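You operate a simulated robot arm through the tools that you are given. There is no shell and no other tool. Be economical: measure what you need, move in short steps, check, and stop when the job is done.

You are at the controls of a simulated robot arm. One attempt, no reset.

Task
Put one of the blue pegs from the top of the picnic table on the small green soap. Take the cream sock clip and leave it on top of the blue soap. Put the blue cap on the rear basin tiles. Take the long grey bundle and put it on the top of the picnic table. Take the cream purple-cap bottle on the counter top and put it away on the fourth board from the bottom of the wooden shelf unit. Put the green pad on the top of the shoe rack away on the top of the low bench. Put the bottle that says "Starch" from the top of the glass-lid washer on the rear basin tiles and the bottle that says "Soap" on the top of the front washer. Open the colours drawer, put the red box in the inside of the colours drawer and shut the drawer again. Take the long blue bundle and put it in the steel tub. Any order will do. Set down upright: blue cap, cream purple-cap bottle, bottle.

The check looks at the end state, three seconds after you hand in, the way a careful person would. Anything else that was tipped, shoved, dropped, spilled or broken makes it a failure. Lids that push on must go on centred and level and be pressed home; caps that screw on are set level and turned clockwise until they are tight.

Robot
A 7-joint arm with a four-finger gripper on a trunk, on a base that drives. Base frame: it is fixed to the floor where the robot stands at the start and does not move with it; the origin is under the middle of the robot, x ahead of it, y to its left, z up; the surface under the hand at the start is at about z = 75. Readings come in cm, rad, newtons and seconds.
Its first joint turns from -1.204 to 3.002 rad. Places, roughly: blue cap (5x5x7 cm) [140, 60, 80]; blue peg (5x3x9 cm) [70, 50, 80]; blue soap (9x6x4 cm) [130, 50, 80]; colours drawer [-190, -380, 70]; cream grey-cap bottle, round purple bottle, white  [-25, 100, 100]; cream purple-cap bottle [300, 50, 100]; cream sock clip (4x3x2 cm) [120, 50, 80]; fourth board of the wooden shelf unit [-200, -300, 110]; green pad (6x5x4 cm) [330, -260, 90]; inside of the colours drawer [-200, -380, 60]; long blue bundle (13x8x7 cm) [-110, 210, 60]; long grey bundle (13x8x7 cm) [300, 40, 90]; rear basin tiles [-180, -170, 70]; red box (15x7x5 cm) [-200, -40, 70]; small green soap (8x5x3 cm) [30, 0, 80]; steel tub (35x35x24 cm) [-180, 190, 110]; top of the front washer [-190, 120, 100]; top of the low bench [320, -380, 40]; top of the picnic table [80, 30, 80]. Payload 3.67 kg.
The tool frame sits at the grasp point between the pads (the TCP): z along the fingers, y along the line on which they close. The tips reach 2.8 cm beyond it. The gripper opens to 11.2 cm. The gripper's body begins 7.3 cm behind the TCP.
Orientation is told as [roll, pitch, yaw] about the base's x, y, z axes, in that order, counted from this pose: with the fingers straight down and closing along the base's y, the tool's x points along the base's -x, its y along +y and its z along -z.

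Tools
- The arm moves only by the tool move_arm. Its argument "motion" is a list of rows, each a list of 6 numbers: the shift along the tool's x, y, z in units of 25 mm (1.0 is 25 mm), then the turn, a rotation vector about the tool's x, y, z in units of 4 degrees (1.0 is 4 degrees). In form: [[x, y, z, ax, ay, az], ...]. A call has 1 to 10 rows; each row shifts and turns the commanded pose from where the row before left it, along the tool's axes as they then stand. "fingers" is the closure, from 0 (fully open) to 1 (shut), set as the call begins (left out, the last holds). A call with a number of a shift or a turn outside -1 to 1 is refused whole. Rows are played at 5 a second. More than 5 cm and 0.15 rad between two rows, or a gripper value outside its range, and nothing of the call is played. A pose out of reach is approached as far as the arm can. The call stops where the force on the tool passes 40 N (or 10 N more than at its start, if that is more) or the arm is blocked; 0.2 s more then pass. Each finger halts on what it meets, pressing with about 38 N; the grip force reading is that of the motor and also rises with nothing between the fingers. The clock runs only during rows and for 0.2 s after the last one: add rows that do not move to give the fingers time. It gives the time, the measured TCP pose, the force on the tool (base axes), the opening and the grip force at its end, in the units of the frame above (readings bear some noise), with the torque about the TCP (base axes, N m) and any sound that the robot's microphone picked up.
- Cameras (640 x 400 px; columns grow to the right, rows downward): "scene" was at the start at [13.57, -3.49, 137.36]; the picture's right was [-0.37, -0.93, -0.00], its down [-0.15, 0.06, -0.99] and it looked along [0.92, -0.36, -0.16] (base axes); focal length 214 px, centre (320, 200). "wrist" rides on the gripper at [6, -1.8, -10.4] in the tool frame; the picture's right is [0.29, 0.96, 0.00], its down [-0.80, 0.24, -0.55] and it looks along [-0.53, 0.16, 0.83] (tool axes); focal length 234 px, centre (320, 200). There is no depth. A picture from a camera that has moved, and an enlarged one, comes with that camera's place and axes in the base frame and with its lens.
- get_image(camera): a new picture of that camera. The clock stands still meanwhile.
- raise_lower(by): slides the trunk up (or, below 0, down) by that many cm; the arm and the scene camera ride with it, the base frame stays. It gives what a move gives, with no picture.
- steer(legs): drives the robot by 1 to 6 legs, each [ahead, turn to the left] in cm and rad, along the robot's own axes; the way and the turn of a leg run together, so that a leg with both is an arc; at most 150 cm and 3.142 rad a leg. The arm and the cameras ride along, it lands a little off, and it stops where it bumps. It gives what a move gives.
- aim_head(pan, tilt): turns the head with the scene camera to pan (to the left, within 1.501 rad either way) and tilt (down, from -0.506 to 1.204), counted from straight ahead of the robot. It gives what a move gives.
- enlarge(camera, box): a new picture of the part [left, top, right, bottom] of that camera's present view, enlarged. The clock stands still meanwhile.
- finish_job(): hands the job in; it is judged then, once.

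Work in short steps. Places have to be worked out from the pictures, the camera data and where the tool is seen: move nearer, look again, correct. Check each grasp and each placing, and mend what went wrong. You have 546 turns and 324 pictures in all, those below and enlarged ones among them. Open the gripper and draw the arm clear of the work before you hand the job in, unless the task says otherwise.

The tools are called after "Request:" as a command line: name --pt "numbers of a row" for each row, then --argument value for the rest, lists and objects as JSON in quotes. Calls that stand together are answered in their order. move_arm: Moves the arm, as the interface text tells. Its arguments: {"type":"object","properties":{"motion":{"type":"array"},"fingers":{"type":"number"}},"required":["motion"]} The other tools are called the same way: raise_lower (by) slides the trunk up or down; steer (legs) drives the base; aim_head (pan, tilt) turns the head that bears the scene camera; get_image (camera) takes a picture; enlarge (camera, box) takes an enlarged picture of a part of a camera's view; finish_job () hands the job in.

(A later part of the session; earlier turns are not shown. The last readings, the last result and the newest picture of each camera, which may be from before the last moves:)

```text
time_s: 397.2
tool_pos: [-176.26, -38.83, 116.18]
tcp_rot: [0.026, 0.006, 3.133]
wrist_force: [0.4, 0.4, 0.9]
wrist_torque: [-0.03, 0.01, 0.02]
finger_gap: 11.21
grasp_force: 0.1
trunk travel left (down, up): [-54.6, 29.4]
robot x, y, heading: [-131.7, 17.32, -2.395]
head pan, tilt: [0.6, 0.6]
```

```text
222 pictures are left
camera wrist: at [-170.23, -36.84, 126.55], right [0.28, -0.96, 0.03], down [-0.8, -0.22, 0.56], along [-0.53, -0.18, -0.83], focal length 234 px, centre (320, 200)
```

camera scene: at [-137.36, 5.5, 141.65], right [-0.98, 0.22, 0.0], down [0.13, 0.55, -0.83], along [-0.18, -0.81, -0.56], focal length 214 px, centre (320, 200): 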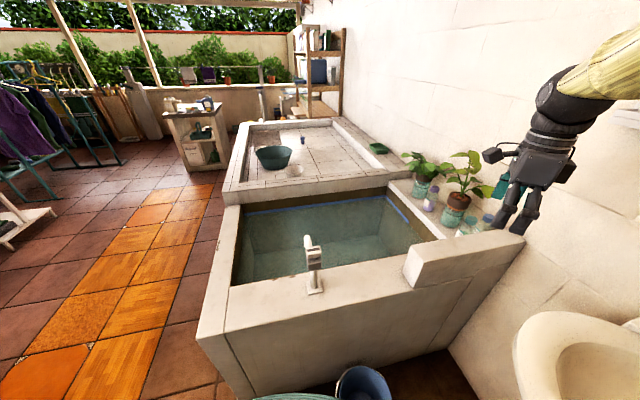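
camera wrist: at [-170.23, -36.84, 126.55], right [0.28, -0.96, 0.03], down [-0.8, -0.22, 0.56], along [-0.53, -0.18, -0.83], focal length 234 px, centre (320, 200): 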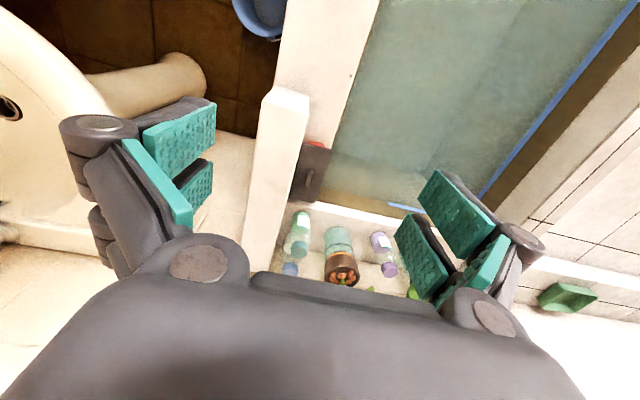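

Request:
enlarge --camera "wrist" --box '[240, 80, 400, 280]'

```text
2.00 times, centred on (320, 180) of wrist
camera zoom: at [-170.23, -36.84, 126.55], right [0.28, -0.96, 0.03], down [-0.8, -0.22, 0.56], along [-0.53, -0.18, -0.83], focal length 468 px, centre (320, 240)
```

zoom: 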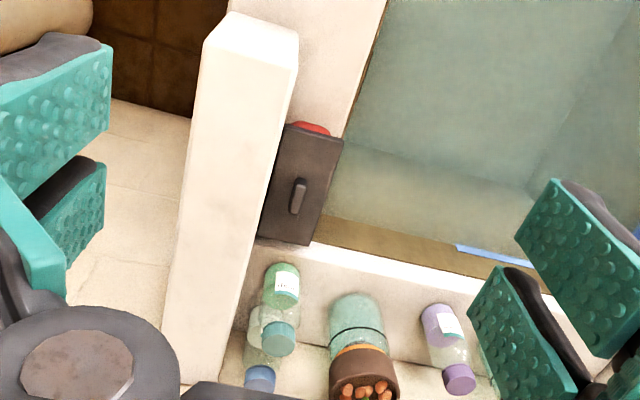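

Box has a dark lid with a grip ridge; top at z≈80, centre ≈(−195,−43). I need to see the gap between it and the wall block: turn the base left 0.3 and look from the basin side.

Request:
steer --legs '[[0, 0.3]]'

Request:
move_arm --pt "0 0 0 0 0 1" --pt "0 0 0 0 0 1" --pt "0 0 0 0 0 1" --pt "0 0 0 0 0 1" --pt "0 0 0 -0.3 0 0.4" --pt "-0.9 0 0.4 0 0 0" --pt "-0.9 0 0.4 0 0 0" --pt "-0.9 0 0.4 0 0 0" --pt "-0.9 0 0.4 0 0 0" --pt "-0.9 0 0.4 0 0 0"

Request:
enlarge --camera "wrist" --box '[200, 50, 440, 250]'

```text
time_s: 398.6
tool_pos: [-158.35, -49.51, 115.83]
tcp_rot: [0.022, 0.007, -2.857]
wrist_force: [0.0, 0.3, 0.4]
wrist_torque: [-0.01, -0.04, 0.0]
finger_gap: 11.23
grasp_force: 0.0
trunk travel left (down, up): [-54.6, 29.4]
robot x, y, heading: [-131.44, 17.66, -2.097]
head pan, tilt: [0.6, 0.6]
```

```text
time_s: 400.8
tool_pos: [-169.76, -49.57, 110.95]
tcp_rot: [0.045, 0.017, 3.116]
wrist_force: [-0.2, -1.1, -0.3]
wrist_torque: [0.01, -0.04, 0.03]
finger_gap: 11.18
grasp_force: 0.0
trunk travel left (down, up): [-54.6, 29.4]
robot x, y, heading: [-131.38, 17.74, -2.097]
head pan, tilt: [0.6, 0.6]
```

```text
2.00 times, centred on (320, 150) of wrist
camera zoom: at [-163.79, -47.41, 121.41], right [0.26, -0.96, 0.05], down [-0.81, -0.19, 0.55], along [-0.52, -0.18, -0.83], focal length 468 px, centre (320, 300)
```

zoom: 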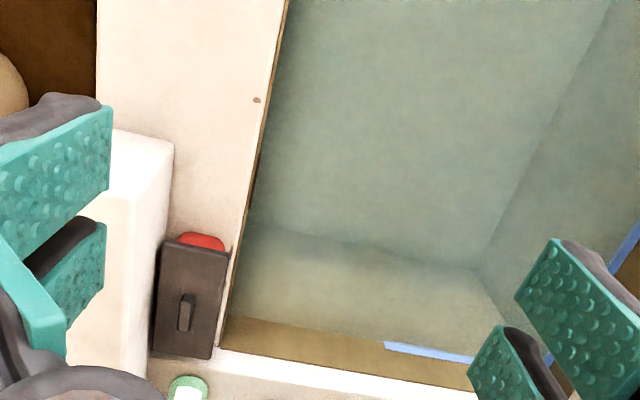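

Request:
enlarge --camera "wrist" --box '[230, 150, 320, 240]'

```text
4.44 times, centred on (275, 195) of wrist
camera zoom: at [-163.79, -47.41, 121.41], right [0.26, -0.96, 0.05], down [-0.81, -0.19, 0.55], along [-0.52, -0.18, -0.83], focal length 1041 px, centre (520, 222)
```

zoom: 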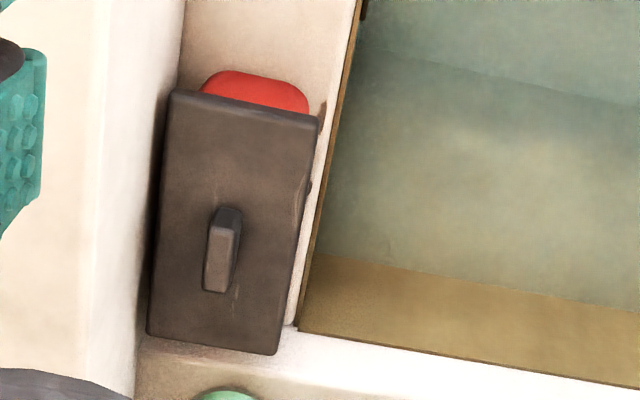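

No finger room beside the wall block. The lid carries a grip ridge at ≈(−194.5,−43,80): I'll grip that ridge and first test with a small lift whether the box comes along. Move above it with jaws at 3 cm.

Request:
move_arm --pt "-0.99 -0.26 0 0.64 0 0" --pt "-0.99 -0.26 0 0 -0.24 0" --pt "-0.99 -0.26 0.3 0 0 0" --pt "-0.99 -0.26 0.6 0 0 0" --pt "-0.99 -0.26 0.7 0 0 0" --pt "-0.99 -0.26 0.8 0 0 0" --pt "-0.99 -0.26 0.9 0 0 0" --pt "-0.99 -0.26 0.9 0 0 0" --pt "-0.99 -0.26 0.9 0 0 0" --pt "-0.99 -0.26 0.9 0 0 0" --fingers 0.73

Request:
enlarge --camera "wrist" --box '[200, 50, 440, 250]'

Request:
get_image --camera "scene"

```text
time_s: 403.0
tool_pos: [-194.28, -42.43, 95.22]
tcp_rot: [-0.004, -0.002, 3.12]
wrist_force: [1.0, -0.3, -0.6]
wrist_torque: [-0.01, -0.03, 0.02]
finger_gap: 3.01
grasp_force: 0.1
trunk travel left (down, up): [-54.6, 29.4]
robot x, y, heading: [-131.76, 17.17, -2.095]
head pan, tilt: [0.6, 0.6]
```

```text
2.00 times, centred on (320, 150) of wrist
camera zoom: at [-188.13, -40.77, 105.71], right [0.27, -0.96, 0.0], down [-0.8, -0.22, 0.55], along [-0.53, -0.14, -0.83], focal length 468 px, centre (320, 300)
```

zoom: 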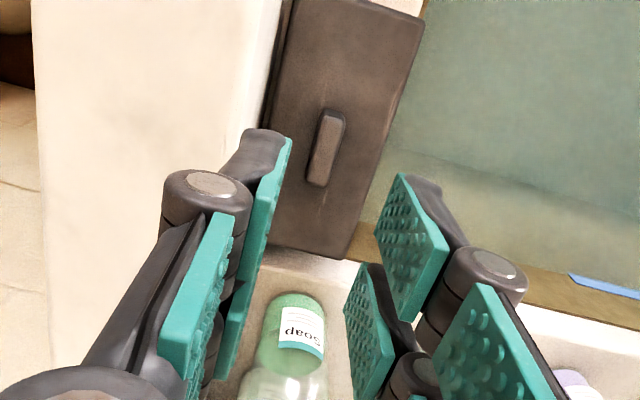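

```text
217 pictures are left
camera scene: at [-133.79, 4.27, 141.64], right [-1.0, -0.07, 0.0], down [-0.04, 0.56, -0.83], along [0.06, -0.82, -0.56], focal length 214 px, centre (320, 200)
```

scene: 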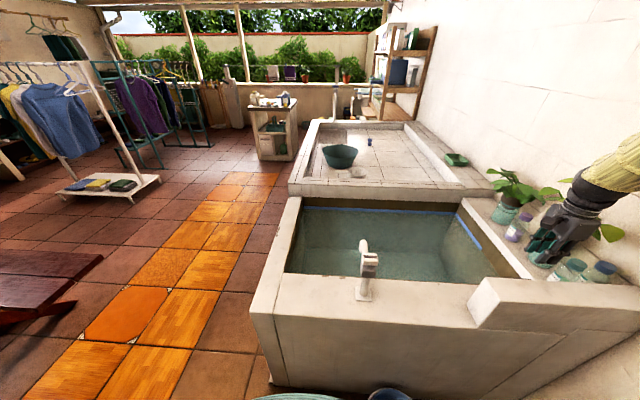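

Small correction and descend to z≈83.5, then check.

Request:
move_arm --pt "-0.24 0.18 0.5 0 0 0" --pt "0 0 1 0 0 0" --pt "0 0 1 0 0 0" --pt "0 0 1 0 0 0" --pt "0 0 0.8 0 0 0" --pt "0 0 0.4 0 0 0" --pt "0 0 0 0 0 0"

Request:
enlarge --camera "wrist" --box '[200, 50, 440, 250]'

```text
time_s: 404.6
tool_pos: [-194.79, -42.78, 83.67]
tcp_rot: [-0.004, -0.001, 3.121]
wrist_force: [-1.0, -0.1, -0.9]
wrist_torque: [-0.02, 0.03, 0.02]
finger_gap: 3.03
grasp_force: 0.1
trunk travel left (down, up): [-54.6, 29.4]
robot x, y, heading: [-131.83, 17.47, -2.097]
head pan, tilt: [0.6, 0.6]
```

```text
2.00 times, centred on (320, 150) of wrist
camera zoom: at [-188.61, -41.12, 94.02], right [0.27, -0.96, 0.0], down [-0.8, -0.22, 0.55], along [-0.54, -0.14, -0.83], focal length 468 px, centre (320, 300)
```

zoom: 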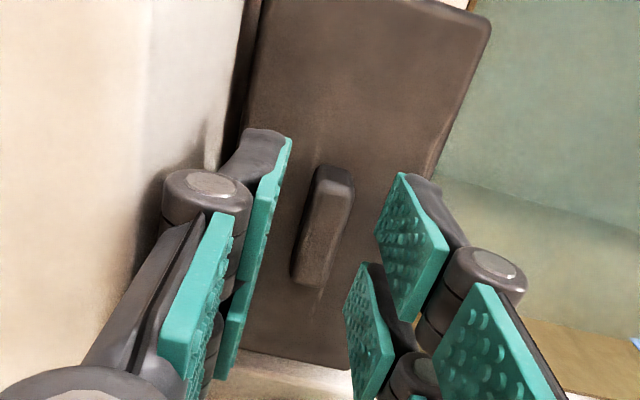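

Ridge is centred between the fingers. Lower in small steps until the tips nearly touch the lid.

Request:
move_arm --pt "0 0 0.12 0 0 0" --pt "0 0 0.12 0 0 0" --pt "0 0 0 0 0 0"

Request:
move_arm --pt "0 0 0.12 0 0 0" --pt "0 0 0.12 0 0 0" --pt "0 0 0 0 0 0"

Request:
move_arm --pt "0 0 0.1 0 0 0" --pt "0 0 0.1 0 0 0" --pt "0 0 0 0 0 0"

```text
time_s: 405.4
tool_pos: [-194.79, -42.71, 83.17]
tcp_rot: [-0.004, -0.003, 3.118]
wrist_force: [0.5, -0.1, -0.4]
wrist_torque: [-0.02, 0.0, 0.01]
finger_gap: 3.05
grasp_force: 0.0
trunk travel left (down, up): [-54.6, 29.4]
robot x, y, heading: [-131.83, 17.21, -2.096]
head pan, tilt: [0.6, 0.6]
```

```text
time_s: 406.2
tool_pos: [-194.91, -42.71, 82.52]
tcp_rot: [-0.003, -0.001, 3.12]
wrist_force: [-0.5, 0.7, 0.9]
wrist_torque: [0.0, -0.02, -0.03]
finger_gap: 3.0
grasp_force: 0.1
trunk travel left (down, up): [-54.6, 29.4]
robot x, y, heading: [-131.6, 17.4, -2.102]
head pan, tilt: [0.6, 0.6]
```

```text
time_s: 407.0
tool_pos: [-194.92, -42.66, 82.08]
tcp_rot: [-0.002, -0.002, 3.118]
wrist_force: [-0.6, -0.4, 0.0]
wrist_torque: [0.04, -0.03, 0.0]
finger_gap: 3.05
grasp_force: 0.0
trunk travel left (down, up): [-54.6, 29.4]
robot x, y, heading: [-131.69, 17.88, -2.102]
head pan, tilt: [0.6, 0.6]
```

Request:
move_arm --pt "0 0 0.1 0 0 0" --pt "0 0 0.1 0 0 0" --pt "0 0 0.1 0 0 0" --pt "0 0 0 0 0 0"

Request:
enlarge --camera "wrist" --box '[230, 80, 410, 230]'

```text
time_s: 408.0
tool_pos: [-194.86, -42.79, 81.22]
tcp_rot: [-0.003, -0.002, 3.12]
wrist_force: [0.5, -0.1, -0.2]
wrist_torque: [0.05, 0.03, 0.01]
finger_gap: 3.03
grasp_force: 0.0
trunk travel left (down, up): [-54.6, 29.4]
robot x, y, heading: [-131.42, 17.28, -2.096]
head pan, tilt: [0.6, 0.6]
```

```text
2.67 times, centred on (320, 155) of wrist
camera zoom: at [-188.74, -41.06, 91.65], right [0.27, -0.96, 0.0], down [-0.8, -0.22, 0.55], along [-0.54, -0.14, -0.83], focal length 624 px, centre (320, 320)
```

zoom: 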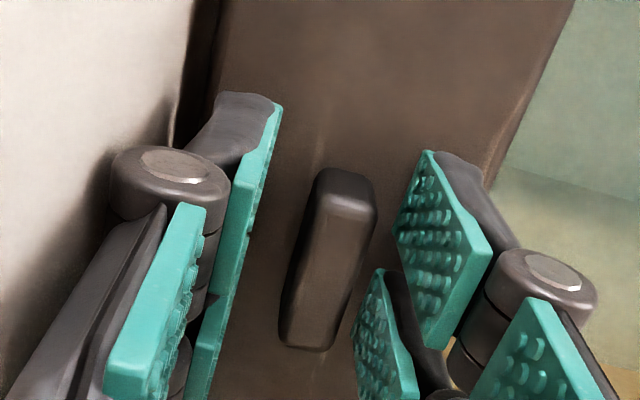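

Request:
move_arm --pt "0 0 0.12 0 0 0" --pt "0 0 0.12 0 0 0" --pt "0 0 0 0 0 0"

Request:
move_arm --pt "0 0 0.12 0 0 0" --pt "0 0 0.12 0 0 0" --pt "0 0 0 0 0 0"

Request:
move_arm --pt "0 0 0.12 0 0 0" --pt "0 0 0.12 0 0 0" --pt "0 0 0 0 0 0"

```text
time_s: 408.8
tool_pos: [-194.78, -42.75, 80.69]
tcp_rot: [-0.004, -0.001, 3.12]
wrist_force: [0.1, 0.4, 0.3]
wrist_torque: [-0.03, 0.0, 0.01]
finger_gap: 3.01
grasp_force: 0.0
trunk travel left (down, up): [-54.6, 29.4]
robot x, y, heading: [-131.81, 17.73, -2.094]
head pan, tilt: [0.6, 0.6]
```

```text
time_s: 409.6
tool_pos: [-194.93, -42.62, 80.46]
tcp_rot: [0.0, -0.005, 3.12]
wrist_force: [-2.6, -3.2, 20.4]
wrist_torque: [-0.15, -0.1, -0.01]
finger_gap: 3.05
grasp_force: 0.2
trunk travel left (down, up): [-54.6, 29.4]
robot x, y, heading: [-131.52, 17.44, -2.102]
head pan, tilt: [0.6, 0.6]
```

```text
time_s: 410.1
tool_pos: [-194.85, -42.83, 80.51]
tcp_rot: [0.002, -0.007, 3.119]
wrist_force: [6.4, 5.2, 22.1]
wrist_torque: [0.44, -0.36, -0.1]
finger_gap: 3.2
grasp_force: 1.4
trunk travel left (down, up): [-54.6, 29.4]
robot x, y, heading: [-131.43, 17.62, -2.097]
head pan, tilt: [0.6, 0.6]
stopped in row 2: the force on the tool passed its limit at 42 N (the readings are from after the stop); the commanded pose is now the measured one
```

Tips touch the lid (z≈77.7). Back off 3 mm and close on the ridge.

Request:
move_arm --pt "0 0 -0.14 0 0 0" --pt "0 0 0 0 0 0"

Request:
move_arm --pt "0 0 0 0 0 0" --pt "0 0 0 0 0 0" --pt "0 0 0 0 0 0" --fingers 1

Request:
move_arm --pt "0 0 -0.3 0 0 0" --pt "0 0 -0.3 0 0 0" --pt "0 0 -0.3 0 0 0" --pt "0 0 0 0 0 0"

Request:
get_image --camera "wrist"

```text
time_s: 410.7
tool_pos: [-195.02, -42.7, 80.52]
tcp_rot: [-0.001, -0.005, 3.119]
wrist_force: [3.4, -0.2, 6.8]
wrist_torque: [-0.02, -0.18, 0.05]
finger_gap: 2.97
grasp_force: 0.1
trunk travel left (down, up): [-54.6, 29.4]
robot x, y, heading: [-131.89, 17.42, -2.1]
head pan, tilt: [0.6, 0.6]
```

```text
time_s: 411.5
tool_pos: [-195.02, -42.76, 80.47]
tcp_rot: [0.001, -0.005, 3.119]
wrist_force: [-1.7, -1.2, 1.9]
wrist_torque: [-0.02, 0.17, -0.02]
finger_gap: 1.34
grasp_force: 37.8
trunk travel left (down, up): [-54.6, 29.4]
robot x, y, heading: [-132.02, 17.29, -2.098]
head pan, tilt: [0.6, 0.6]
```

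```text
time_s: 412.5
tool_pos: [-195.04, -42.91, 82.77]
tcp_rot: [-0.002, -0.005, 3.119]
wrist_force: [0.0, -0.7, -1.0]
wrist_torque: [0.0, -0.01, 0.03]
finger_gap: 1.34
grasp_force: 38.4
trunk travel left (down, up): [-54.6, 29.4]
robot x, y, heading: [-131.57, 17.59, -2.096]
head pan, tilt: [0.6, 0.6]
```

```text
214 pictures are left
camera wrist: at [-188.85, -41.17, 93.16], right [0.27, -0.96, 0.0], down [-0.8, -0.22, 0.56], along [-0.54, -0.15, -0.83], focal length 234 px, centre (320, 200)
```

wrist: 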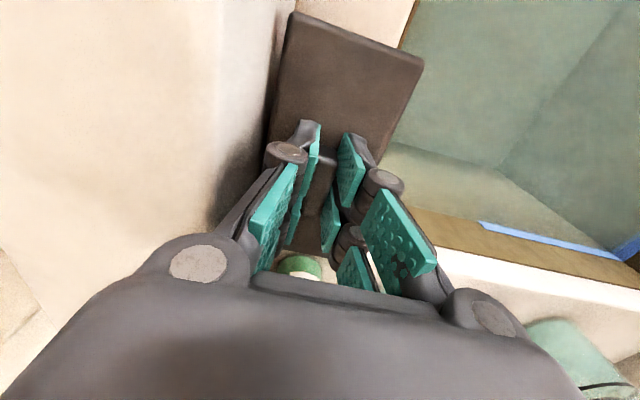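

Lifted 2.3 cm. Check whether the red body came along: look with the scene camera.

Request:
move_arm --pt "0 0 -0.5 0 0 0" --pt "0 0 -0.5 0 0 0" --pt "0 0 -0.5 0 0 0" --pt "0 0 -0.5 0 0 0" --pt "0 0 0 0 0 0"

Request:
enlarge --camera "scene" --box '[480, 160, 640, 320]'

Request:
get_image --camera "wrist"

```text
time_s: 413.7
tool_pos: [-195.16, -42.75, 87.78]
tcp_rot: [-0.001, -0.004, 3.119]
wrist_force: [-0.7, 0.0, -1.5]
wrist_torque: [-0.03, 0.0, -0.01]
finger_gap: 1.32
grasp_force: 38.0
trunk travel left (down, up): [-54.6, 29.4]
robot x, y, heading: [-131.63, 17.79, -2.102]
head pan, tilt: [0.6, 0.6]
```

```text
2.50 times, centred on (560, 240) of scene
camera zoom: at [-133.67, 4.26, 141.63], right [-1.0, -0.07, 0.0], down [-0.04, 0.56, -0.82], along [0.06, -0.82, -0.57], focal length 536 px, centre (-280, 100)
```

zoom: 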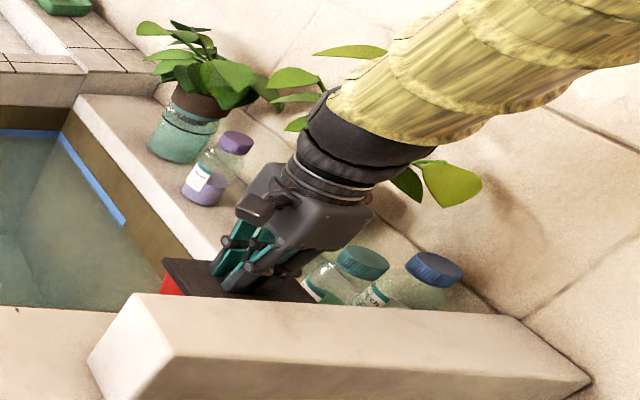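

```text
212 pictures are left
camera wrist: at [-188.87, -41.09, 98.13], right [0.27, -0.96, 0.0], down [-0.8, -0.22, 0.56], along [-0.54, -0.15, -0.83], focal length 234 px, centre (320, 200)
```

wrist: 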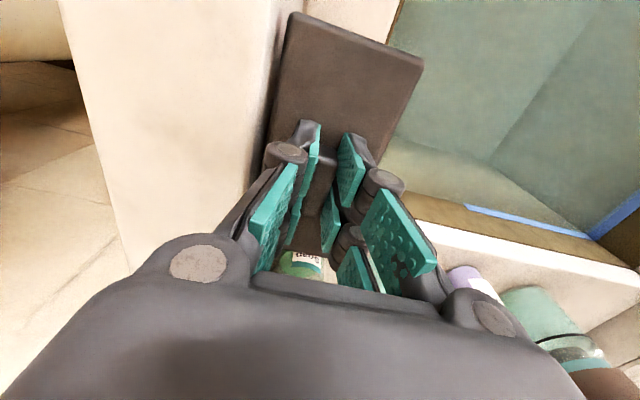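

Red shows right under the lid, so the body seems attached. Lift 10 cm more and confirm.

Request:
move_arm --pt "0 0 -0.6 0 0 0" --pt "0 0 -0.6 0 0 0" --pt "0 0 -0.7 0 0 0" --pt "0 0 -0.7 0 0 0" --pt "0 0 -0.7 0 0 0" --pt "0 0 -0.7 0 0 0" --pt "0 0 0 0 0 0"

Request:
enlarge --camera "scene" --box '[480, 130, 640, 290]'

```text
time_s: 415.3
tool_pos: [-194.93, -42.9, 97.68]
tcp_rot: [-0.001, -0.003, 3.119]
wrist_force: [-0.8, -1.1, -1.5]
wrist_torque: [0.01, 0.01, 0.02]
finger_gap: 1.3
grasp_force: 38.3
trunk travel left (down, up): [-54.6, 29.4]
robot x, y, heading: [-131.56, 17.54, -2.102]
head pan, tilt: [0.6, 0.6]
```

```text
2.50 times, centred on (560, 210) of scene
camera zoom: at [-133.68, 4.25, 141.63], right [-1.0, -0.07, 0.0], down [-0.04, 0.56, -0.82], along [0.06, -0.82, -0.57], focal length 536 px, centre (-280, 175)
```

zoom: 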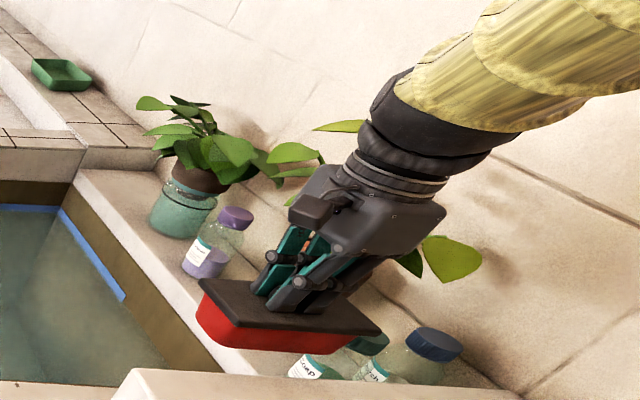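

The whole red box hangs from the grip. Raise and retract toward the robot.

Request:
move_arm --pt "0 0 -1 0 0 0" --pt "0 0 -1 0 0 0" --pt "0.3 -0.2 -1 0 0 0" --pt "0.6 -0.5 -1 0 0 0" --pt "0.9 -0.9 -1 0 0 0" --pt "0.9 -0.9 -1 0 0 0" --pt "0.9 -0.9 -1 0 0 0" --pt "0.9 -0.9 0 0 0 0" --pt "0.9 -0.9 0 0 0 0" --pt "0.9 -0.9 0 0 0 0"

Request:
move_arm --pt "0.9 -0.9 0 0 0 0" --pt "0.9 -0.9 0 0 0 0" --pt "0.9 -0.9 0 0 0 0" --pt "0.9 -0.9 0 0 0 0" --pt "0.9 -0.9 0 0 0 0" --pt "0 0 0 0 0 0"

```text
time_s: 417.5
tool_pos: [-178.97, -27.91, 115.14]
tcp_rot: [0.0, -0.004, 3.119]
wrist_force: [-1.0, 0.0, -0.8]
wrist_torque: [0.01, -0.01, 0.03]
finger_gap: 1.33
grasp_force: 38.2
trunk travel left (down, up): [-54.6, 29.4]
robot x, y, heading: [-131.56, 17.3, -2.099]
head pan, tilt: [0.6, 0.6]
```

```text
time_s: 418.9
tool_pos: [-176.7, -23.15, 109.93]
tcp_rot: [0.041, 0.081, 3.1]
wrist_force: [0.3, -0.3, -2.0]
wrist_torque: [0.04, 0.01, -0.01]
finger_gap: 1.34
grasp_force: 38.1
out of reach, approached as far as the arm can: row 1, 2, 3, 4, 5
trunk travel left (down, up): [-54.6, 29.4]
robot x, y, heading: [-131.52, 17.49, -2.098]
head pan, tilt: [0.6, 0.6]
```

That position is out of reach at this yaw. Go back out a little and re-level.

Request:
move_arm --pt "-0.5 0.8 -0.8 0.3 -0.6 0" --pt "-0.4 0.8 -0.8 0.29 -0.56 0" --pt "0 0 -0.4 0 0 0.3" --pt "0 0 0 0 0 0"

```text
time_s: 419.9
tool_pos: [-178.91, -27.03, 115.47]
tcp_rot: [0.006, -0.004, 3.08]
wrist_force: [0.1, 0.2, -1.1]
wrist_torque: [0.03, -0.02, 0.03]
finger_gap: 1.32
grasp_force: 37.6
trunk travel left (down, up): [-54.6, 29.4]
robot x, y, heading: [-131.67, 17.55, -2.098]
head pan, tilt: [0.6, 0.6]
```

Level again. Turn the yaw to be in line with the robot heading so the hand can be pulled in closer for driving.

Request:
move_arm --pt "0 0 0 0 0 -1" --pt "0 0 0 0 0 -1" --pt "0 0 0 0 0 -1" --pt "0 0 0 0 0 -1" --pt "0 0 0 0 0 -1" --pt "0 0 0 0 0 -1" --pt "0 0 0 0 0 -1" --pt "0 0 0 0 0 -1" --pt "0 0 0 0 0 -1" --pt "0 0 0 0 0 -1"

Request:
move_arm --pt "0 0 0 0 0 -1" --pt "0 0 0 0 0 -1" --pt "0 0 0 0 0 -1" --pt "0 0 0 0 0 -1" --pt "0 0 0 0 0 -1" --pt "0.8 0.4 0 0 0 0" --pt "0.8 0.4 0 0 0 0" --pt "0.8 0.4 0 0 0 0" --pt "0.8 0.4 0 0 0 0" --pt "0.8 0.4 0 0 0 0"

```text
time_s: 422.1
tool_pos: [-177.71, -27.63, 114.55]
tcp_rot: [-0.085, -0.04, -2.483]
wrist_force: [-0.1, 1.3, -1.5]
wrist_torque: [-0.01, -0.06, 0.0]
finger_gap: 1.31
grasp_force: 38.2
trunk travel left (down, up): [-54.6, 29.4]
robot x, y, heading: [-131.87, 17.45, -2.096]
head pan, tilt: [0.6, 0.6]
```

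```text
time_s: 424.3
tool_pos: [-174.99, -26.76, 110.33]
tcp_rot: [0.003, 0.007, -2.163]
wrist_force: [0.3, -0.2, -1.3]
wrist_torque: [0.01, 0.0, -0.01]
finger_gap: 1.34
grasp_force: 38.3
out of reach, approached as far as the arm can: row 6, 7, 8, 9, 10
trunk travel left (down, up): [-54.6, 29.4]
robot x, y, heading: [-132.11, 17.52, -2.102]
head pan, tilt: [0.6, 0.6]
```

The hand is too far to the robot's right to be pulled in; shift it left first, then retract.

Request:
move_arm --pt "0 0.8 -0.4 0 0 0" --pt "0 0.8 -0.4 0 0 0" --pt "0 0.8 -0.4 0 0 0" --pt "0 0.8 -0.4 0 0 0" --pt "0 0.8 -0.3 0 0 0" --pt "0.8 0 0 0 0 0" --pt "0.8 0 0 0 0 0" --pt "0.8 0 0 0 0 0" --pt "0.8 0 0 0 0 0" --pt "0.8 0 0 0 0 0"

```text
time_s: 426.5
tool_pos: [-160.19, -25.22, 113.3]
tcp_rot: [-0.094, -0.009, -2.138]
wrist_force: [-1.3, 0.0, -1.3]
wrist_torque: [-0.01, 0.0, 0.03]
finger_gap: 1.32
grasp_force: 38.0
out of reach, approached as far as the arm can: row 1, 2
trunk travel left (down, up): [-54.6, 29.4]
robot x, y, heading: [-131.71, 17.31, -2.101]
head pan, tilt: [0.6, 0.6]
```

Request:
move_arm --pt "0 0 0 -0.7 0 0" --pt "0 0 0 -0.65 0.1 0" --pt "0 0 0 0 0 0"

Request:
steer --legs '[[0, 2.1], [32, 0], [0, -0.8]]'

```text
time_s: 427.3
tool_pos: [-160.22, -25.45, 113.25]
tcp_rot: [0.0, -0.001, -2.14]
wrist_force: [-0.3, 0.6, -1.8]
wrist_torque: [0.0, -0.05, -0.01]
finger_gap: 1.31
grasp_force: 37.9
trunk travel left (down, up): [-54.6, 29.4]
robot x, y, heading: [-131.86, 17.64, -2.1]
head pan, tilt: [0.6, 0.6]
```

```text
time_s: 436.7
tool_pos: [-61.83, -15.44, 113.22]
tcp_rot: [0.001, -0.001, -0.741]
wrist_force: [-1.6, -1.0, -1.2]
wrist_torque: [0.03, -0.03, 0.04]
finger_gap: 1.31
grasp_force: 37.9
trunk travel left (down, up): [-54.6, 29.4]
robot x, y, heading: [-99.07, 19.89, -0.702]
head pan, tilt: [0.6, 0.6]
```

Request:
steer --legs '[[0, -0.18], [58, 0], [0, -0.74], [120, 0]]'

```text
time_s: 448.4
tool_pos: [-71.55, -196.55, 113.24]
tcp_rot: [0.0, 0.0, -1.642]
wrist_force: [0.0, -0.1, -1.9]
wrist_torque: [0.02, 0.01, 0.02]
finger_gap: 1.33
grasp_force: 37.7
trunk travel left (down, up): [-54.6, 29.4]
robot x, y, heading: [-67.13, -144.89, -1.604]
head pan, tilt: [0.6, 0.6]
```

Request:
steer --legs '[[0, -0.03], [125.5, 0], [0, -0.735]]'

```text
time_s: 457.1
tool_pos: [-115.23, -306.84, 113.17]
tcp_rot: [0.0, -0.003, -2.421]
wrist_force: [-0.2, 0.1, -1.7]
wrist_torque: [-0.03, -0.03, 0.0]
finger_gap: 1.35
grasp_force: 37.2
trunk travel left (down, up): [-54.6, 29.4]
robot x, y, heading: [-76.12, -273.89, -2.378]
head pan, tilt: [0.6, 0.6]
```

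Request:
steer --legs '[[0, -0.118], [20, 0], [0, 0.14], [29, 0]]'

```text
time_s: 461.5
tool_pos: [-150.97, -339.47, 113.14]
tcp_rot: [0.0, -0.001, -2.405]
wrist_force: [-1.0, -0.1, -1.9]
wrist_torque: [0.02, -0.02, 0.04]
finger_gap: 1.34
grasp_force: 38.3
trunk travel left (down, up): [-54.6, 29.4]
robot x, y, heading: [-112.3, -306.12, -2.362]
head pan, tilt: [0.6, 0.6]
```

Request:
steer --legs '[[0, 0.785], [87, 0]]'

Request:
steer --legs '[[0, -1.566], [-20, 0]]'

Request:
aim_head --pan 0.2 --tilt 0.8

Request:
get_image --camera "scene"

```text
time_s: 468.2
tool_pos: [-117.05, -444.69, 113.18]
tcp_rot: [0.002, -0.002, -1.625]
wrist_force: [-0.2, -0.8, -2.5]
wrist_torque: [0.06, 0.0, -0.03]
finger_gap: 1.31
grasp_force: 38.0
trunk travel left (down, up): [-54.6, 29.4]
robot x, y, heading: [-113.68, -393.3, -1.588]
head pan, tilt: [0.6, 0.6]
```

```text
time_s: 473.4
tool_pos: [-144.85, -392.32, 113.34]
tcp_rot: [-0.001, -0.003, -3.12]
wrist_force: [0.7, 0.0, -1.9]
wrist_torque: [0.01, 0.02, 0.0]
finger_gap: 1.3
grasp_force: 38.3
trunk travel left (down, up): [-54.6, 29.4]
robot x, y, heading: [-93.55, -391.81, -3.08]
head pan, tilt: [0.6, 0.6]
```

```text
time_s: 474.3
tool_pos: [-145.0, -392.33, 113.2]
tcp_rot: [0.001, -0.002, -3.121]
wrist_force: [0.2, 0.3, -1.9]
wrist_torque: [0.05, -0.04, -0.01]
finger_gap: 1.33
grasp_force: 37.7
trunk travel left (down, up): [-54.6, 29.4]
robot x, y, heading: [-93.98, -392.07, -3.079]
head pan, tilt: [0.201, 0.799]
```

```text
210 pictures are left
camera scene: at [-106.4, -394.47, 139.96], right [-0.26, 0.97, 0.0], down [0.69, 0.19, -0.7], along [-0.67, -0.18, -0.72], focal length 214 px, centre (320, 200)
```

scene: 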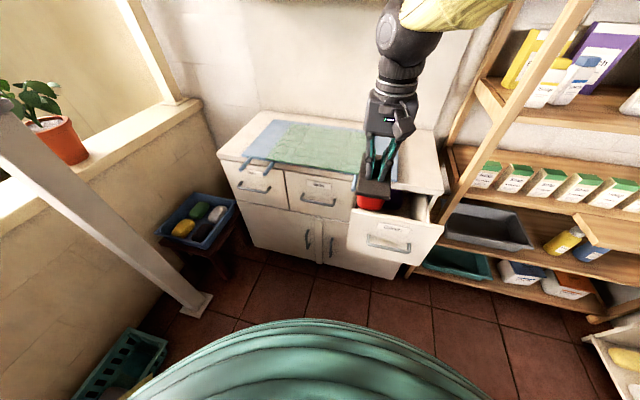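

Request:
enlarge --camera "scene" --box '[320, 130, 470, 290]'

```text
2.50 times, centred on (395, 210) of scene
camera zoom: at [-106.4, -394.47, 139.96], right [-0.26, 0.97, 0.0], down [0.69, 0.19, -0.7], along [-0.67, -0.18, -0.72], focal length 536 px, centre (132, 175)
```

zoom: 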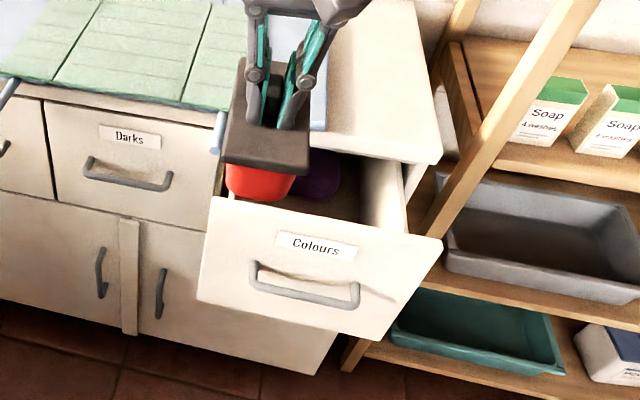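

The drawer holds a purple roll at the back; a rod overhangs near y≈−387. I need exact clearances: move the box aside toward the robot and look again.

Request:
move_arm --pt "0.3 0.8 0 0 0 0" --pt "0.3 0.8 0 0 0 0" --pt "0.3 0.8 0 0 0 0" --pt "0.3 0.8 0 0 0 0" --pt "0.3 0.8 0 0 0 0" --pt "0 0 0 0 0 0"

Request:
enlarge --camera "scene" --box '[320, 140, 460, 260]'

```text
time_s: 475.7
tool_pos: [-140.92, -402.29, 113.15]
tcp_rot: [-0.001, -0.002, -3.122]
wrist_force: [0.8, -0.2, -2.3]
wrist_torque: [0.03, -0.06, -0.01]
finger_gap: 1.33
grasp_force: 38.1
trunk travel left (down, up): [-54.6, 29.4]
robot x, y, heading: [-93.4, -392.29, -3.078]
head pan, tilt: [0.201, 0.799]
```

```text
3.33 times, centred on (390, 200) of scene
camera zoom: at [-106.43, -394.38, 139.95], right [-0.26, 0.97, 0.0], down [0.69, 0.18, -0.7], along [-0.67, -0.18, -0.72], focal length 715 px, centre (87, 200)
```

zoom: 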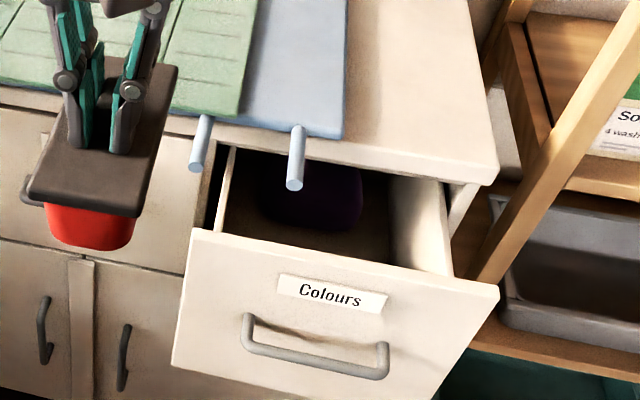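

Measured: drawer opening x −172.6…−159, inner y −393…−370.5; rod 2 tip at (−161.6,−387.3) z≈88; lid is 14.7×6.6. It fits right of the rod with ~0.5 cm margin each side. Turn yaw to −1.571 (camera away from the rod).

Request:
move_arm --pt "0 0 0 0 0 -1" --pt "0 0 0 0 0 -1" --pt "0 0 0 0 0 -1" --pt "0 0 0 0 0 -1" --pt "0 0 0 0 0 -1" --pt "0 0 0 0 0 -1" --pt "0 0 0 0 0 -1" --pt "0 0 0 0 0 -1" --pt "0 0 0 0 0 -1" --pt "0 0 0 0 0 -1"

Request:
move_arm --pt "0 0 0 0 0 -1" --pt "0 0 0 0 0 -1" --pt "0 0 0 0 0 -1" --pt "0 0 0 0 0 -1" --pt "0 0 0 0 0 -1" --pt "0 0 0 0 0 -1" --pt "0 0 0 0 0 -1" --pt "0 0 0 0 0 -1" --pt "0 0 0 0 0 -1" --pt "0 0 0 0 0 -1"

Request:
move_arm --pt "0 0 0 0 0 -1" --pt "0 0 0 0 0 -1" --pt "0 0 0 0 0 -0.2" --pt "0.9 -1 0 0 0 0" --pt "0.9 -1 0 0 0 0" --pt "0.9 -1 0 0 0 0" --pt "0.9 -1 0 0 0 0" --pt "0.9 -1 0 0 0 0" --pt "0.9 -1 0 0 0 0" --pt "0.9 -1 0 0 0 0"

```text
time_s: 477.9
tool_pos: [-141.13, -402.3, 113.12]
tcp_rot: [-0.002, -0.003, -2.423]
wrist_force: [-0.4, 0.2, -1.6]
wrist_torque: [-0.02, -0.03, 0.03]
finger_gap: 1.31
grasp_force: 37.9
trunk travel left (down, up): [-54.6, 29.4]
robot x, y, heading: [-93.79, -392.23, -3.081]
head pan, tilt: [0.201, 0.799]
```

```text
time_s: 480.1
tool_pos: [-141.14, -402.18, 113.33]
tcp_rot: [-0.001, -0.001, -1.723]
wrist_force: [-0.8, 0.2, -1.4]
wrist_torque: [-0.01, -0.01, -0.01]
finger_gap: 1.32
grasp_force: 38.1
trunk travel left (down, up): [-54.6, 29.4]
robot x, y, heading: [-93.45, -392.13, -3.081]
head pan, tilt: [0.201, 0.799]
```

```text
time_s: 482.3
tool_pos: [-158.9, -386.43, 113.13]
tcp_rot: [0.0, 0.0, -1.571]
wrist_force: [-0.3, -0.3, -2.0]
wrist_torque: [-0.05, -0.01, -0.02]
finger_gap: 1.33
grasp_force: 37.5
trunk travel left (down, up): [-54.6, 29.4]
robot x, y, heading: [-93.24, -392.23, -3.078]
head pan, tilt: [0.201, 0.799]
```

Request:
move_arm --pt "0.8 -0.7 0 0 0 0" --pt "0.8 -0.7 0 0 0 0" --pt "0.8 -0.7 0 0 0 0" --pt "0.8 -0.66 0 0 0 0" --pt "0 0 1 0 0 0" --pt "0 0 1 0 0 0" --pt "0 0 1 0 0 0" --pt "0 0 1 0 0 0" --pt "0 0 0.9 0 0 0" --pt "0 0 0.9 0 0 0"

Request:
enlarge --camera "scene" --box '[340, 120, 460, 250]'

Request:
get_image --camera "wrist"

```text
time_s: 484.5
tool_pos: [-165.41, -378.39, 98.75]
tcp_rot: [-0.001, 0.0, -1.57]
wrist_force: [-0.3, -0.1, -1.9]
wrist_torque: [0.0, -0.03, 0.05]
finger_gap: 1.29
grasp_force: 39.2
trunk travel left (down, up): [-54.6, 29.4]
robot x, y, heading: [-93.3, -392.1, -3.082]
head pan, tilt: [0.201, 0.799]
```

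```text
3.08 times, centred on (400, 185) of scene
camera zoom: at [-106.49, -394.45, 139.94], right [-0.26, 0.97, 0.0], down [0.69, 0.19, -0.7], along [-0.67, -0.18, -0.72], focal length 660 px, centre (74, 246)
```

zoom: 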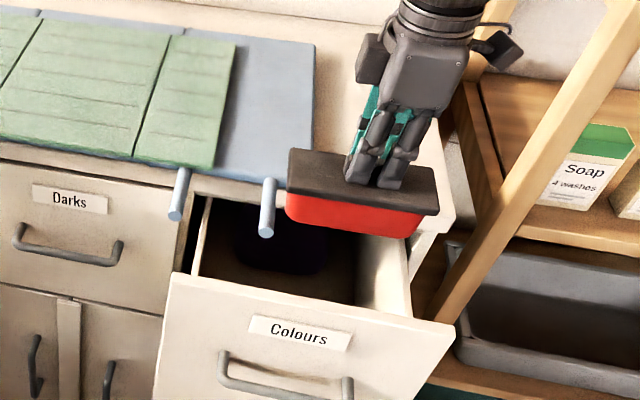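

```text
206 pictures are left
camera wrist: at [-167.05, -372.39, 109.22], right [0.96, 0.29, 0.0], down [0.24, -0.8, 0.55], along [0.16, -0.53, -0.83], focal length 234 px, centre (320, 200)
```

wrist: 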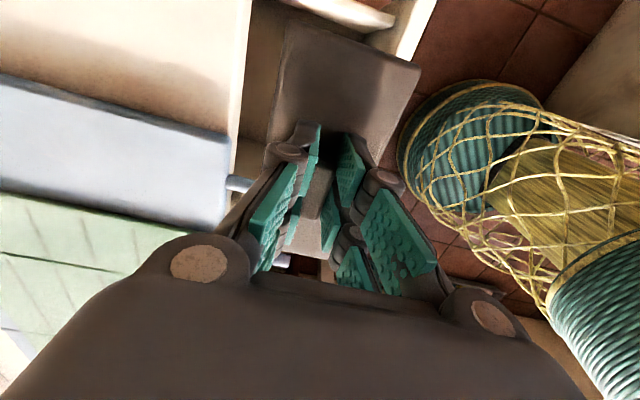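

Clearances are tight, so I'll tilt the box 12° (left end low), dip the left end beside/below the rod while the right end is still above the drawer wall, then slide left and level out inside.

Request:
move_arm --pt "0 0 0 0 1 0" --pt "0 0 0 0 1 0" --pt "0 0 0 0 1 0" --pt "-0.2 0 0.95 0 0 0" --pt "-0.2 0 0.95 0 0 0" --pt "-0.21 0 0.97 0 0 0" --pt "0 0 0 0 0 0"

Request:
enlarge --camera "scene" --box '[340, 120, 460, 250]'

```text
time_s: 486.1
tool_pos: [-165.48, -378.55, 91.43]
tcp_rot: [-0.003, 0.211, -1.573]
wrist_force: [0.5, -0.2, -1.3]
wrist_torque: [0.0, -0.05, 0.03]
finger_gap: 1.35
grasp_force: 37.9
trunk travel left (down, up): [-54.6, 29.4]
robot x, y, heading: [-93.4, -392.3, -3.081]
head pan, tilt: [0.201, 0.799]
```

```text
3.08 times, centred on (400, 185) of scene
camera zoom: at [-106.36, -394.49, 139.96], right [-0.26, 0.97, 0.0], down [0.69, 0.19, -0.7], along [-0.67, -0.18, -0.72], focal length 660 px, centre (74, 246)
```

zoom: 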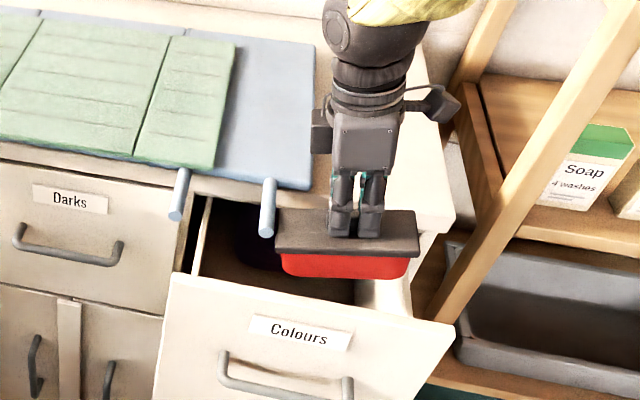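

Left end is just below rod height. Lower 1 cm more, slide left 1.8 cm, then check.

Request:
move_arm --pt "-0.08 0 0.39 0 0 0" --pt "-0.35 0 -0.075 0 0 0" --pt "-0.35 0 -0.075 0 0 0" --pt "0 0 0 0 0 0"

Request:
enlarge --camera "scene" --box '[350, 150, 450, 250]'

```text
time_s: 487.1
tool_pos: [-165.4, -380.32, 90.33]
tcp_rot: [-0.002, 0.206, -1.572]
wrist_force: [-0.1, 0.0, -1.5]
wrist_torque: [0.0, 0.01, -0.03]
finger_gap: 1.31
grasp_force: 38.0
trunk travel left (down, up): [-54.6, 29.4]
robot x, y, heading: [-93.72, -391.6, -3.08]
head pan, tilt: [0.201, 0.799]
```

```text
4.00 times, centred on (400, 200) of scene
camera zoom: at [-106.43, -394.45, 139.95], right [-0.26, 0.97, 0.0], down [0.69, 0.19, -0.7], along [-0.67, -0.18, -0.72], focal length 858 px, centre (0, 200)
```

zoom: 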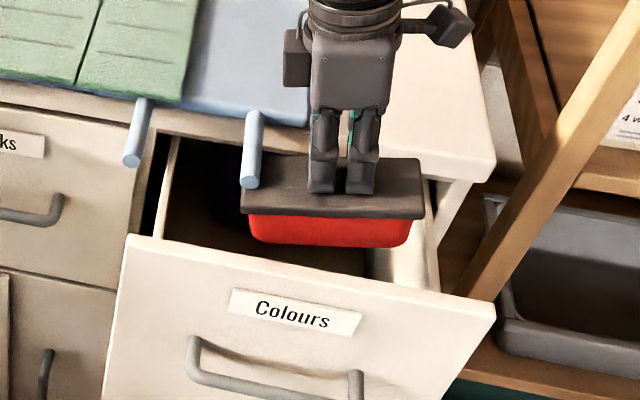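

The rod is now over the lid's left end, no contact. Lower 5 cm within the drawer.

Request:
move_arm --pt "-0.08 0 0.39 0 0 0" --pt "-0.08 0 0.39 0 0 0" --pt "-0.08 0 0.39 0 0 0" --pt "-0.08 0 0.39 0 0 0" --pt "-0.08 0 0.39 0 0 0" --pt "0 0 0 0 0 0"

Request:
enlarge --camera "scene" --box '[350, 150, 450, 250]'

```text
time_s: 488.5
tool_pos: [-165.51, -380.23, 85.65]
tcp_rot: [-0.002, 0.21, -1.571]
wrist_force: [0.0, -0.4, -0.9]
wrist_torque: [-0.02, 0.02, 0.04]
finger_gap: 1.32
grasp_force: 38.4
trunk travel left (down, up): [-54.6, 29.4]
robot x, y, heading: [-93.54, -392.28, -3.076]
head pan, tilt: [0.201, 0.799]
```

```text
4.00 times, centred on (400, 200) of scene
camera zoom: at [-106.4, -394.47, 139.95], right [-0.26, 0.97, 0.0], down [0.69, 0.19, -0.7], along [-0.67, -0.18, -0.72], focal length 858 px, centre (0, 200)
```

zoom: 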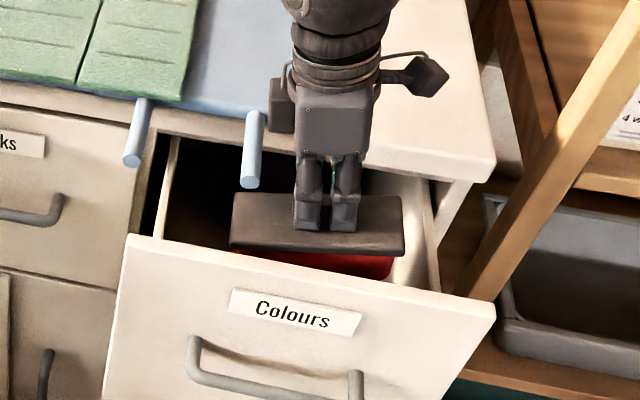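

Level out now (turn back 12°), then continue down in steps.

Request:
move_arm --pt "0 0 0 0 -1 0" --pt "0 0 0 0 -1 0" --pt "0 0 0 0 -1 0" --pt "0 0 0.5 0 0 0" --pt "0 0 0.5 0 0 0" --pt "0 0 0.5 0 0 0" --pt "0 0 0 0 0 0"

Request:
enlarge --camera "scene" --box '[350, 150, 450, 250]'

```text
time_s: 490.1
tool_pos: [-165.55, -380.21, 81.71]
tcp_rot: [-0.002, 0.0, -1.572]
wrist_force: [-1.0, 0.2, -1.7]
wrist_torque: [0.03, -0.01, 0.02]
finger_gap: 1.3
grasp_force: 38.3
trunk travel left (down, up): [-54.6, 29.4]
robot x, y, heading: [-93.79, -391.79, -3.079]
head pan, tilt: [0.201, 0.799]
```

```text
4.00 times, centred on (400, 200) of scene
camera zoom: at [-106.4, -394.44, 139.95], right [-0.26, 0.97, 0.0], down [0.69, 0.18, -0.7], along [-0.67, -0.18, -0.72], focal length 858 px, centre (0, 200)
```

zoom: 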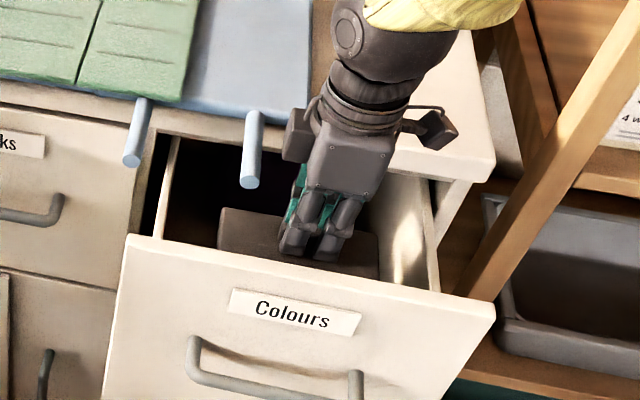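

Request:
move_arm --pt "0 0 0.4 0 0 0" --pt "0 0 0.4 0 0 0" --pt "0 0 0.4 0 0 0" --pt "0 0 0 0 0 0"

Request:
move_arm --pt "0 0 0.3 0 0 0" --pt "0 0 0.3 0 0 0" --pt "0 0 0.3 0 0 0" --pt "0 0 0 0 0 0"

```text
time_s: 491.1
tool_pos: [-165.54, -380.44, 78.59]
tcp_rot: [-0.002, -0.001, -1.57]
wrist_force: [-0.6, -0.1, -1.5]
wrist_torque: [-0.01, 0.02, 0.03]
finger_gap: 1.31
grasp_force: 37.8
trunk travel left (down, up): [-54.6, 29.4]
robot x, y, heading: [-93.74, -391.72, -3.082]
head pan, tilt: [0.201, 0.799]
```

```text
time_s: 492.1
tool_pos: [-165.44, -380.27, 76.52]
tcp_rot: [-0.003, 0.001, -1.572]
wrist_force: [0.4, -1.3, -1.9]
wrist_torque: [0.01, -0.02, 0.01]
finger_gap: 1.33
grasp_force: 38.4
trunk travel left (down, up): [-54.6, 29.4]
robot x, y, heading: [-93.52, -391.92, -3.081]
head pan, tilt: [0.201, 0.799]
```

Request:
enlarge --camera "scene" --box '[350, 140, 450, 240]'

Request:
move_arm --pt "0 0 0.3 0 0 0" --pt "0 0 0.3 0 0 0" --pt "0 0 0 0 0 0"

```text
4.00 times, centred on (400, 190) of scene
camera zoom: at [-106.42, -394.46, 139.95], right [-0.26, 0.97, 0.0], down [0.69, 0.19, -0.7], along [-0.67, -0.18, -0.72], focal length 858 px, centre (0, 240)
```

zoom: 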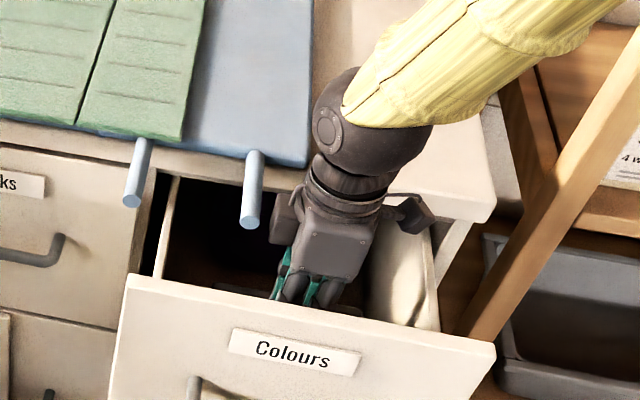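

```text
time_s: 492.9
tool_pos: [-165.5, -380.26, 75.01]
tcp_rot: [-0.002, 0.002, -1.571]
wrist_force: [-0.9, -0.2, -2.0]
wrist_torque: [-0.01, -0.01, 0.0]
finger_gap: 1.32
grasp_force: 38.1
trunk travel left (down, up): [-54.6, 29.4]
robot x, y, heading: [-93.24, -391.97, -3.082]
head pan, tilt: [0.201, 0.799]
```

Request:
move_arm --pt "0 0 0.2 0 0 0" --pt "0 0 0.2 0 0 0" --pt "0 0 0.2 0 0 0" --pt "0 0 0 0 0 0"

Request:
move_arm --pt "0 0 0.2 0 0 0" --pt "0 0 0.2 0 0 0" --pt "0 0 0 0 0 0"

Request:
enlarge --camera "scene" --box '[350, 140, 450, 240]'

```text
time_s: 493.9
tool_pos: [-165.48, -380.14, 73.45]
tcp_rot: [0.0, 0.001, -1.57]
wrist_force: [0.8, -0.4, -2.6]
wrist_torque: [0.0, 0.01, 0.03]
finger_gap: 1.33
grasp_force: 38.2
trunk travel left (down, up): [-54.6, 29.4]
robot x, y, heading: [-93.46, -392.13, -3.079]
head pan, tilt: [0.201, 0.799]
```

```text
time_s: 494.7
tool_pos: [-165.48, -380.22, 72.39]
tcp_rot: [-0.002, 0.0, -1.571]
wrist_force: [0.2, 0.4, -0.8]
wrist_torque: [0.01, 0.02, 0.01]
finger_gap: 1.3
grasp_force: 38.1
trunk travel left (down, up): [-54.6, 29.4]
robot x, y, heading: [-93.51, -392.24, -3.078]
head pan, tilt: [0.201, 0.799]
```

```text
4.00 times, centred on (400, 190) of scene
camera zoom: at [-106.42, -394.46, 139.95], right [-0.26, 0.97, 0.0], down [0.69, 0.19, -0.7], along [-0.67, -0.18, -0.72], focal length 858 px, centre (0, 240)
```

zoom: 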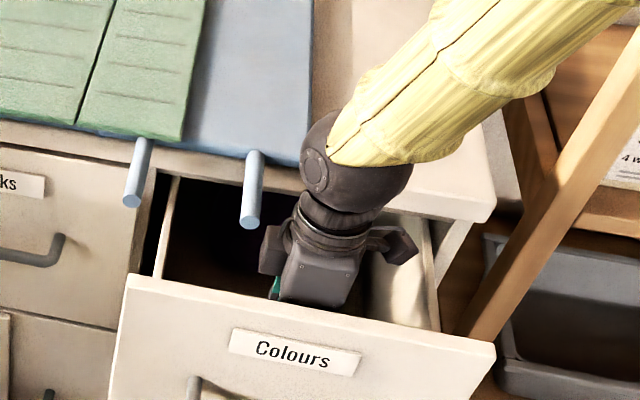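

Request:
move_arm --pt "0 0 0.2 0 0 0" --pt "0 0 0.2 0 0 0" --pt "0 0 0 0 0 0"

Request:
move_arm --pt "0 0 0.2 0 0 0" --pt "0 0 0.2 0 0 0" --pt "0 0 0 0 0 0"

```text
time_s: 495.5
tool_pos: [-165.43, -380.26, 71.45]
tcp_rot: [-0.002, -0.002, -1.571]
wrist_force: [0.9, -0.3, -1.7]
wrist_torque: [-0.01, -0.04, 0.04]
finger_gap: 1.31
grasp_force: 37.9
trunk travel left (down, up): [-54.6, 29.4]
robot x, y, heading: [-93.86, -392.33, -3.081]
head pan, tilt: [0.201, 0.799]
```

```text
time_s: 496.3
tool_pos: [-165.49, -380.17, 70.31]
tcp_rot: [0.0, -0.001, -1.573]
wrist_force: [0.4, 0.1, -2.2]
wrist_torque: [0.08, 0.02, 0.01]
finger_gap: 1.32
grasp_force: 38.4
trunk travel left (down, up): [-54.6, 29.4]
robot x, y, heading: [-93.43, -392.04, -3.082]
head pan, tilt: [0.201, 0.799]
```

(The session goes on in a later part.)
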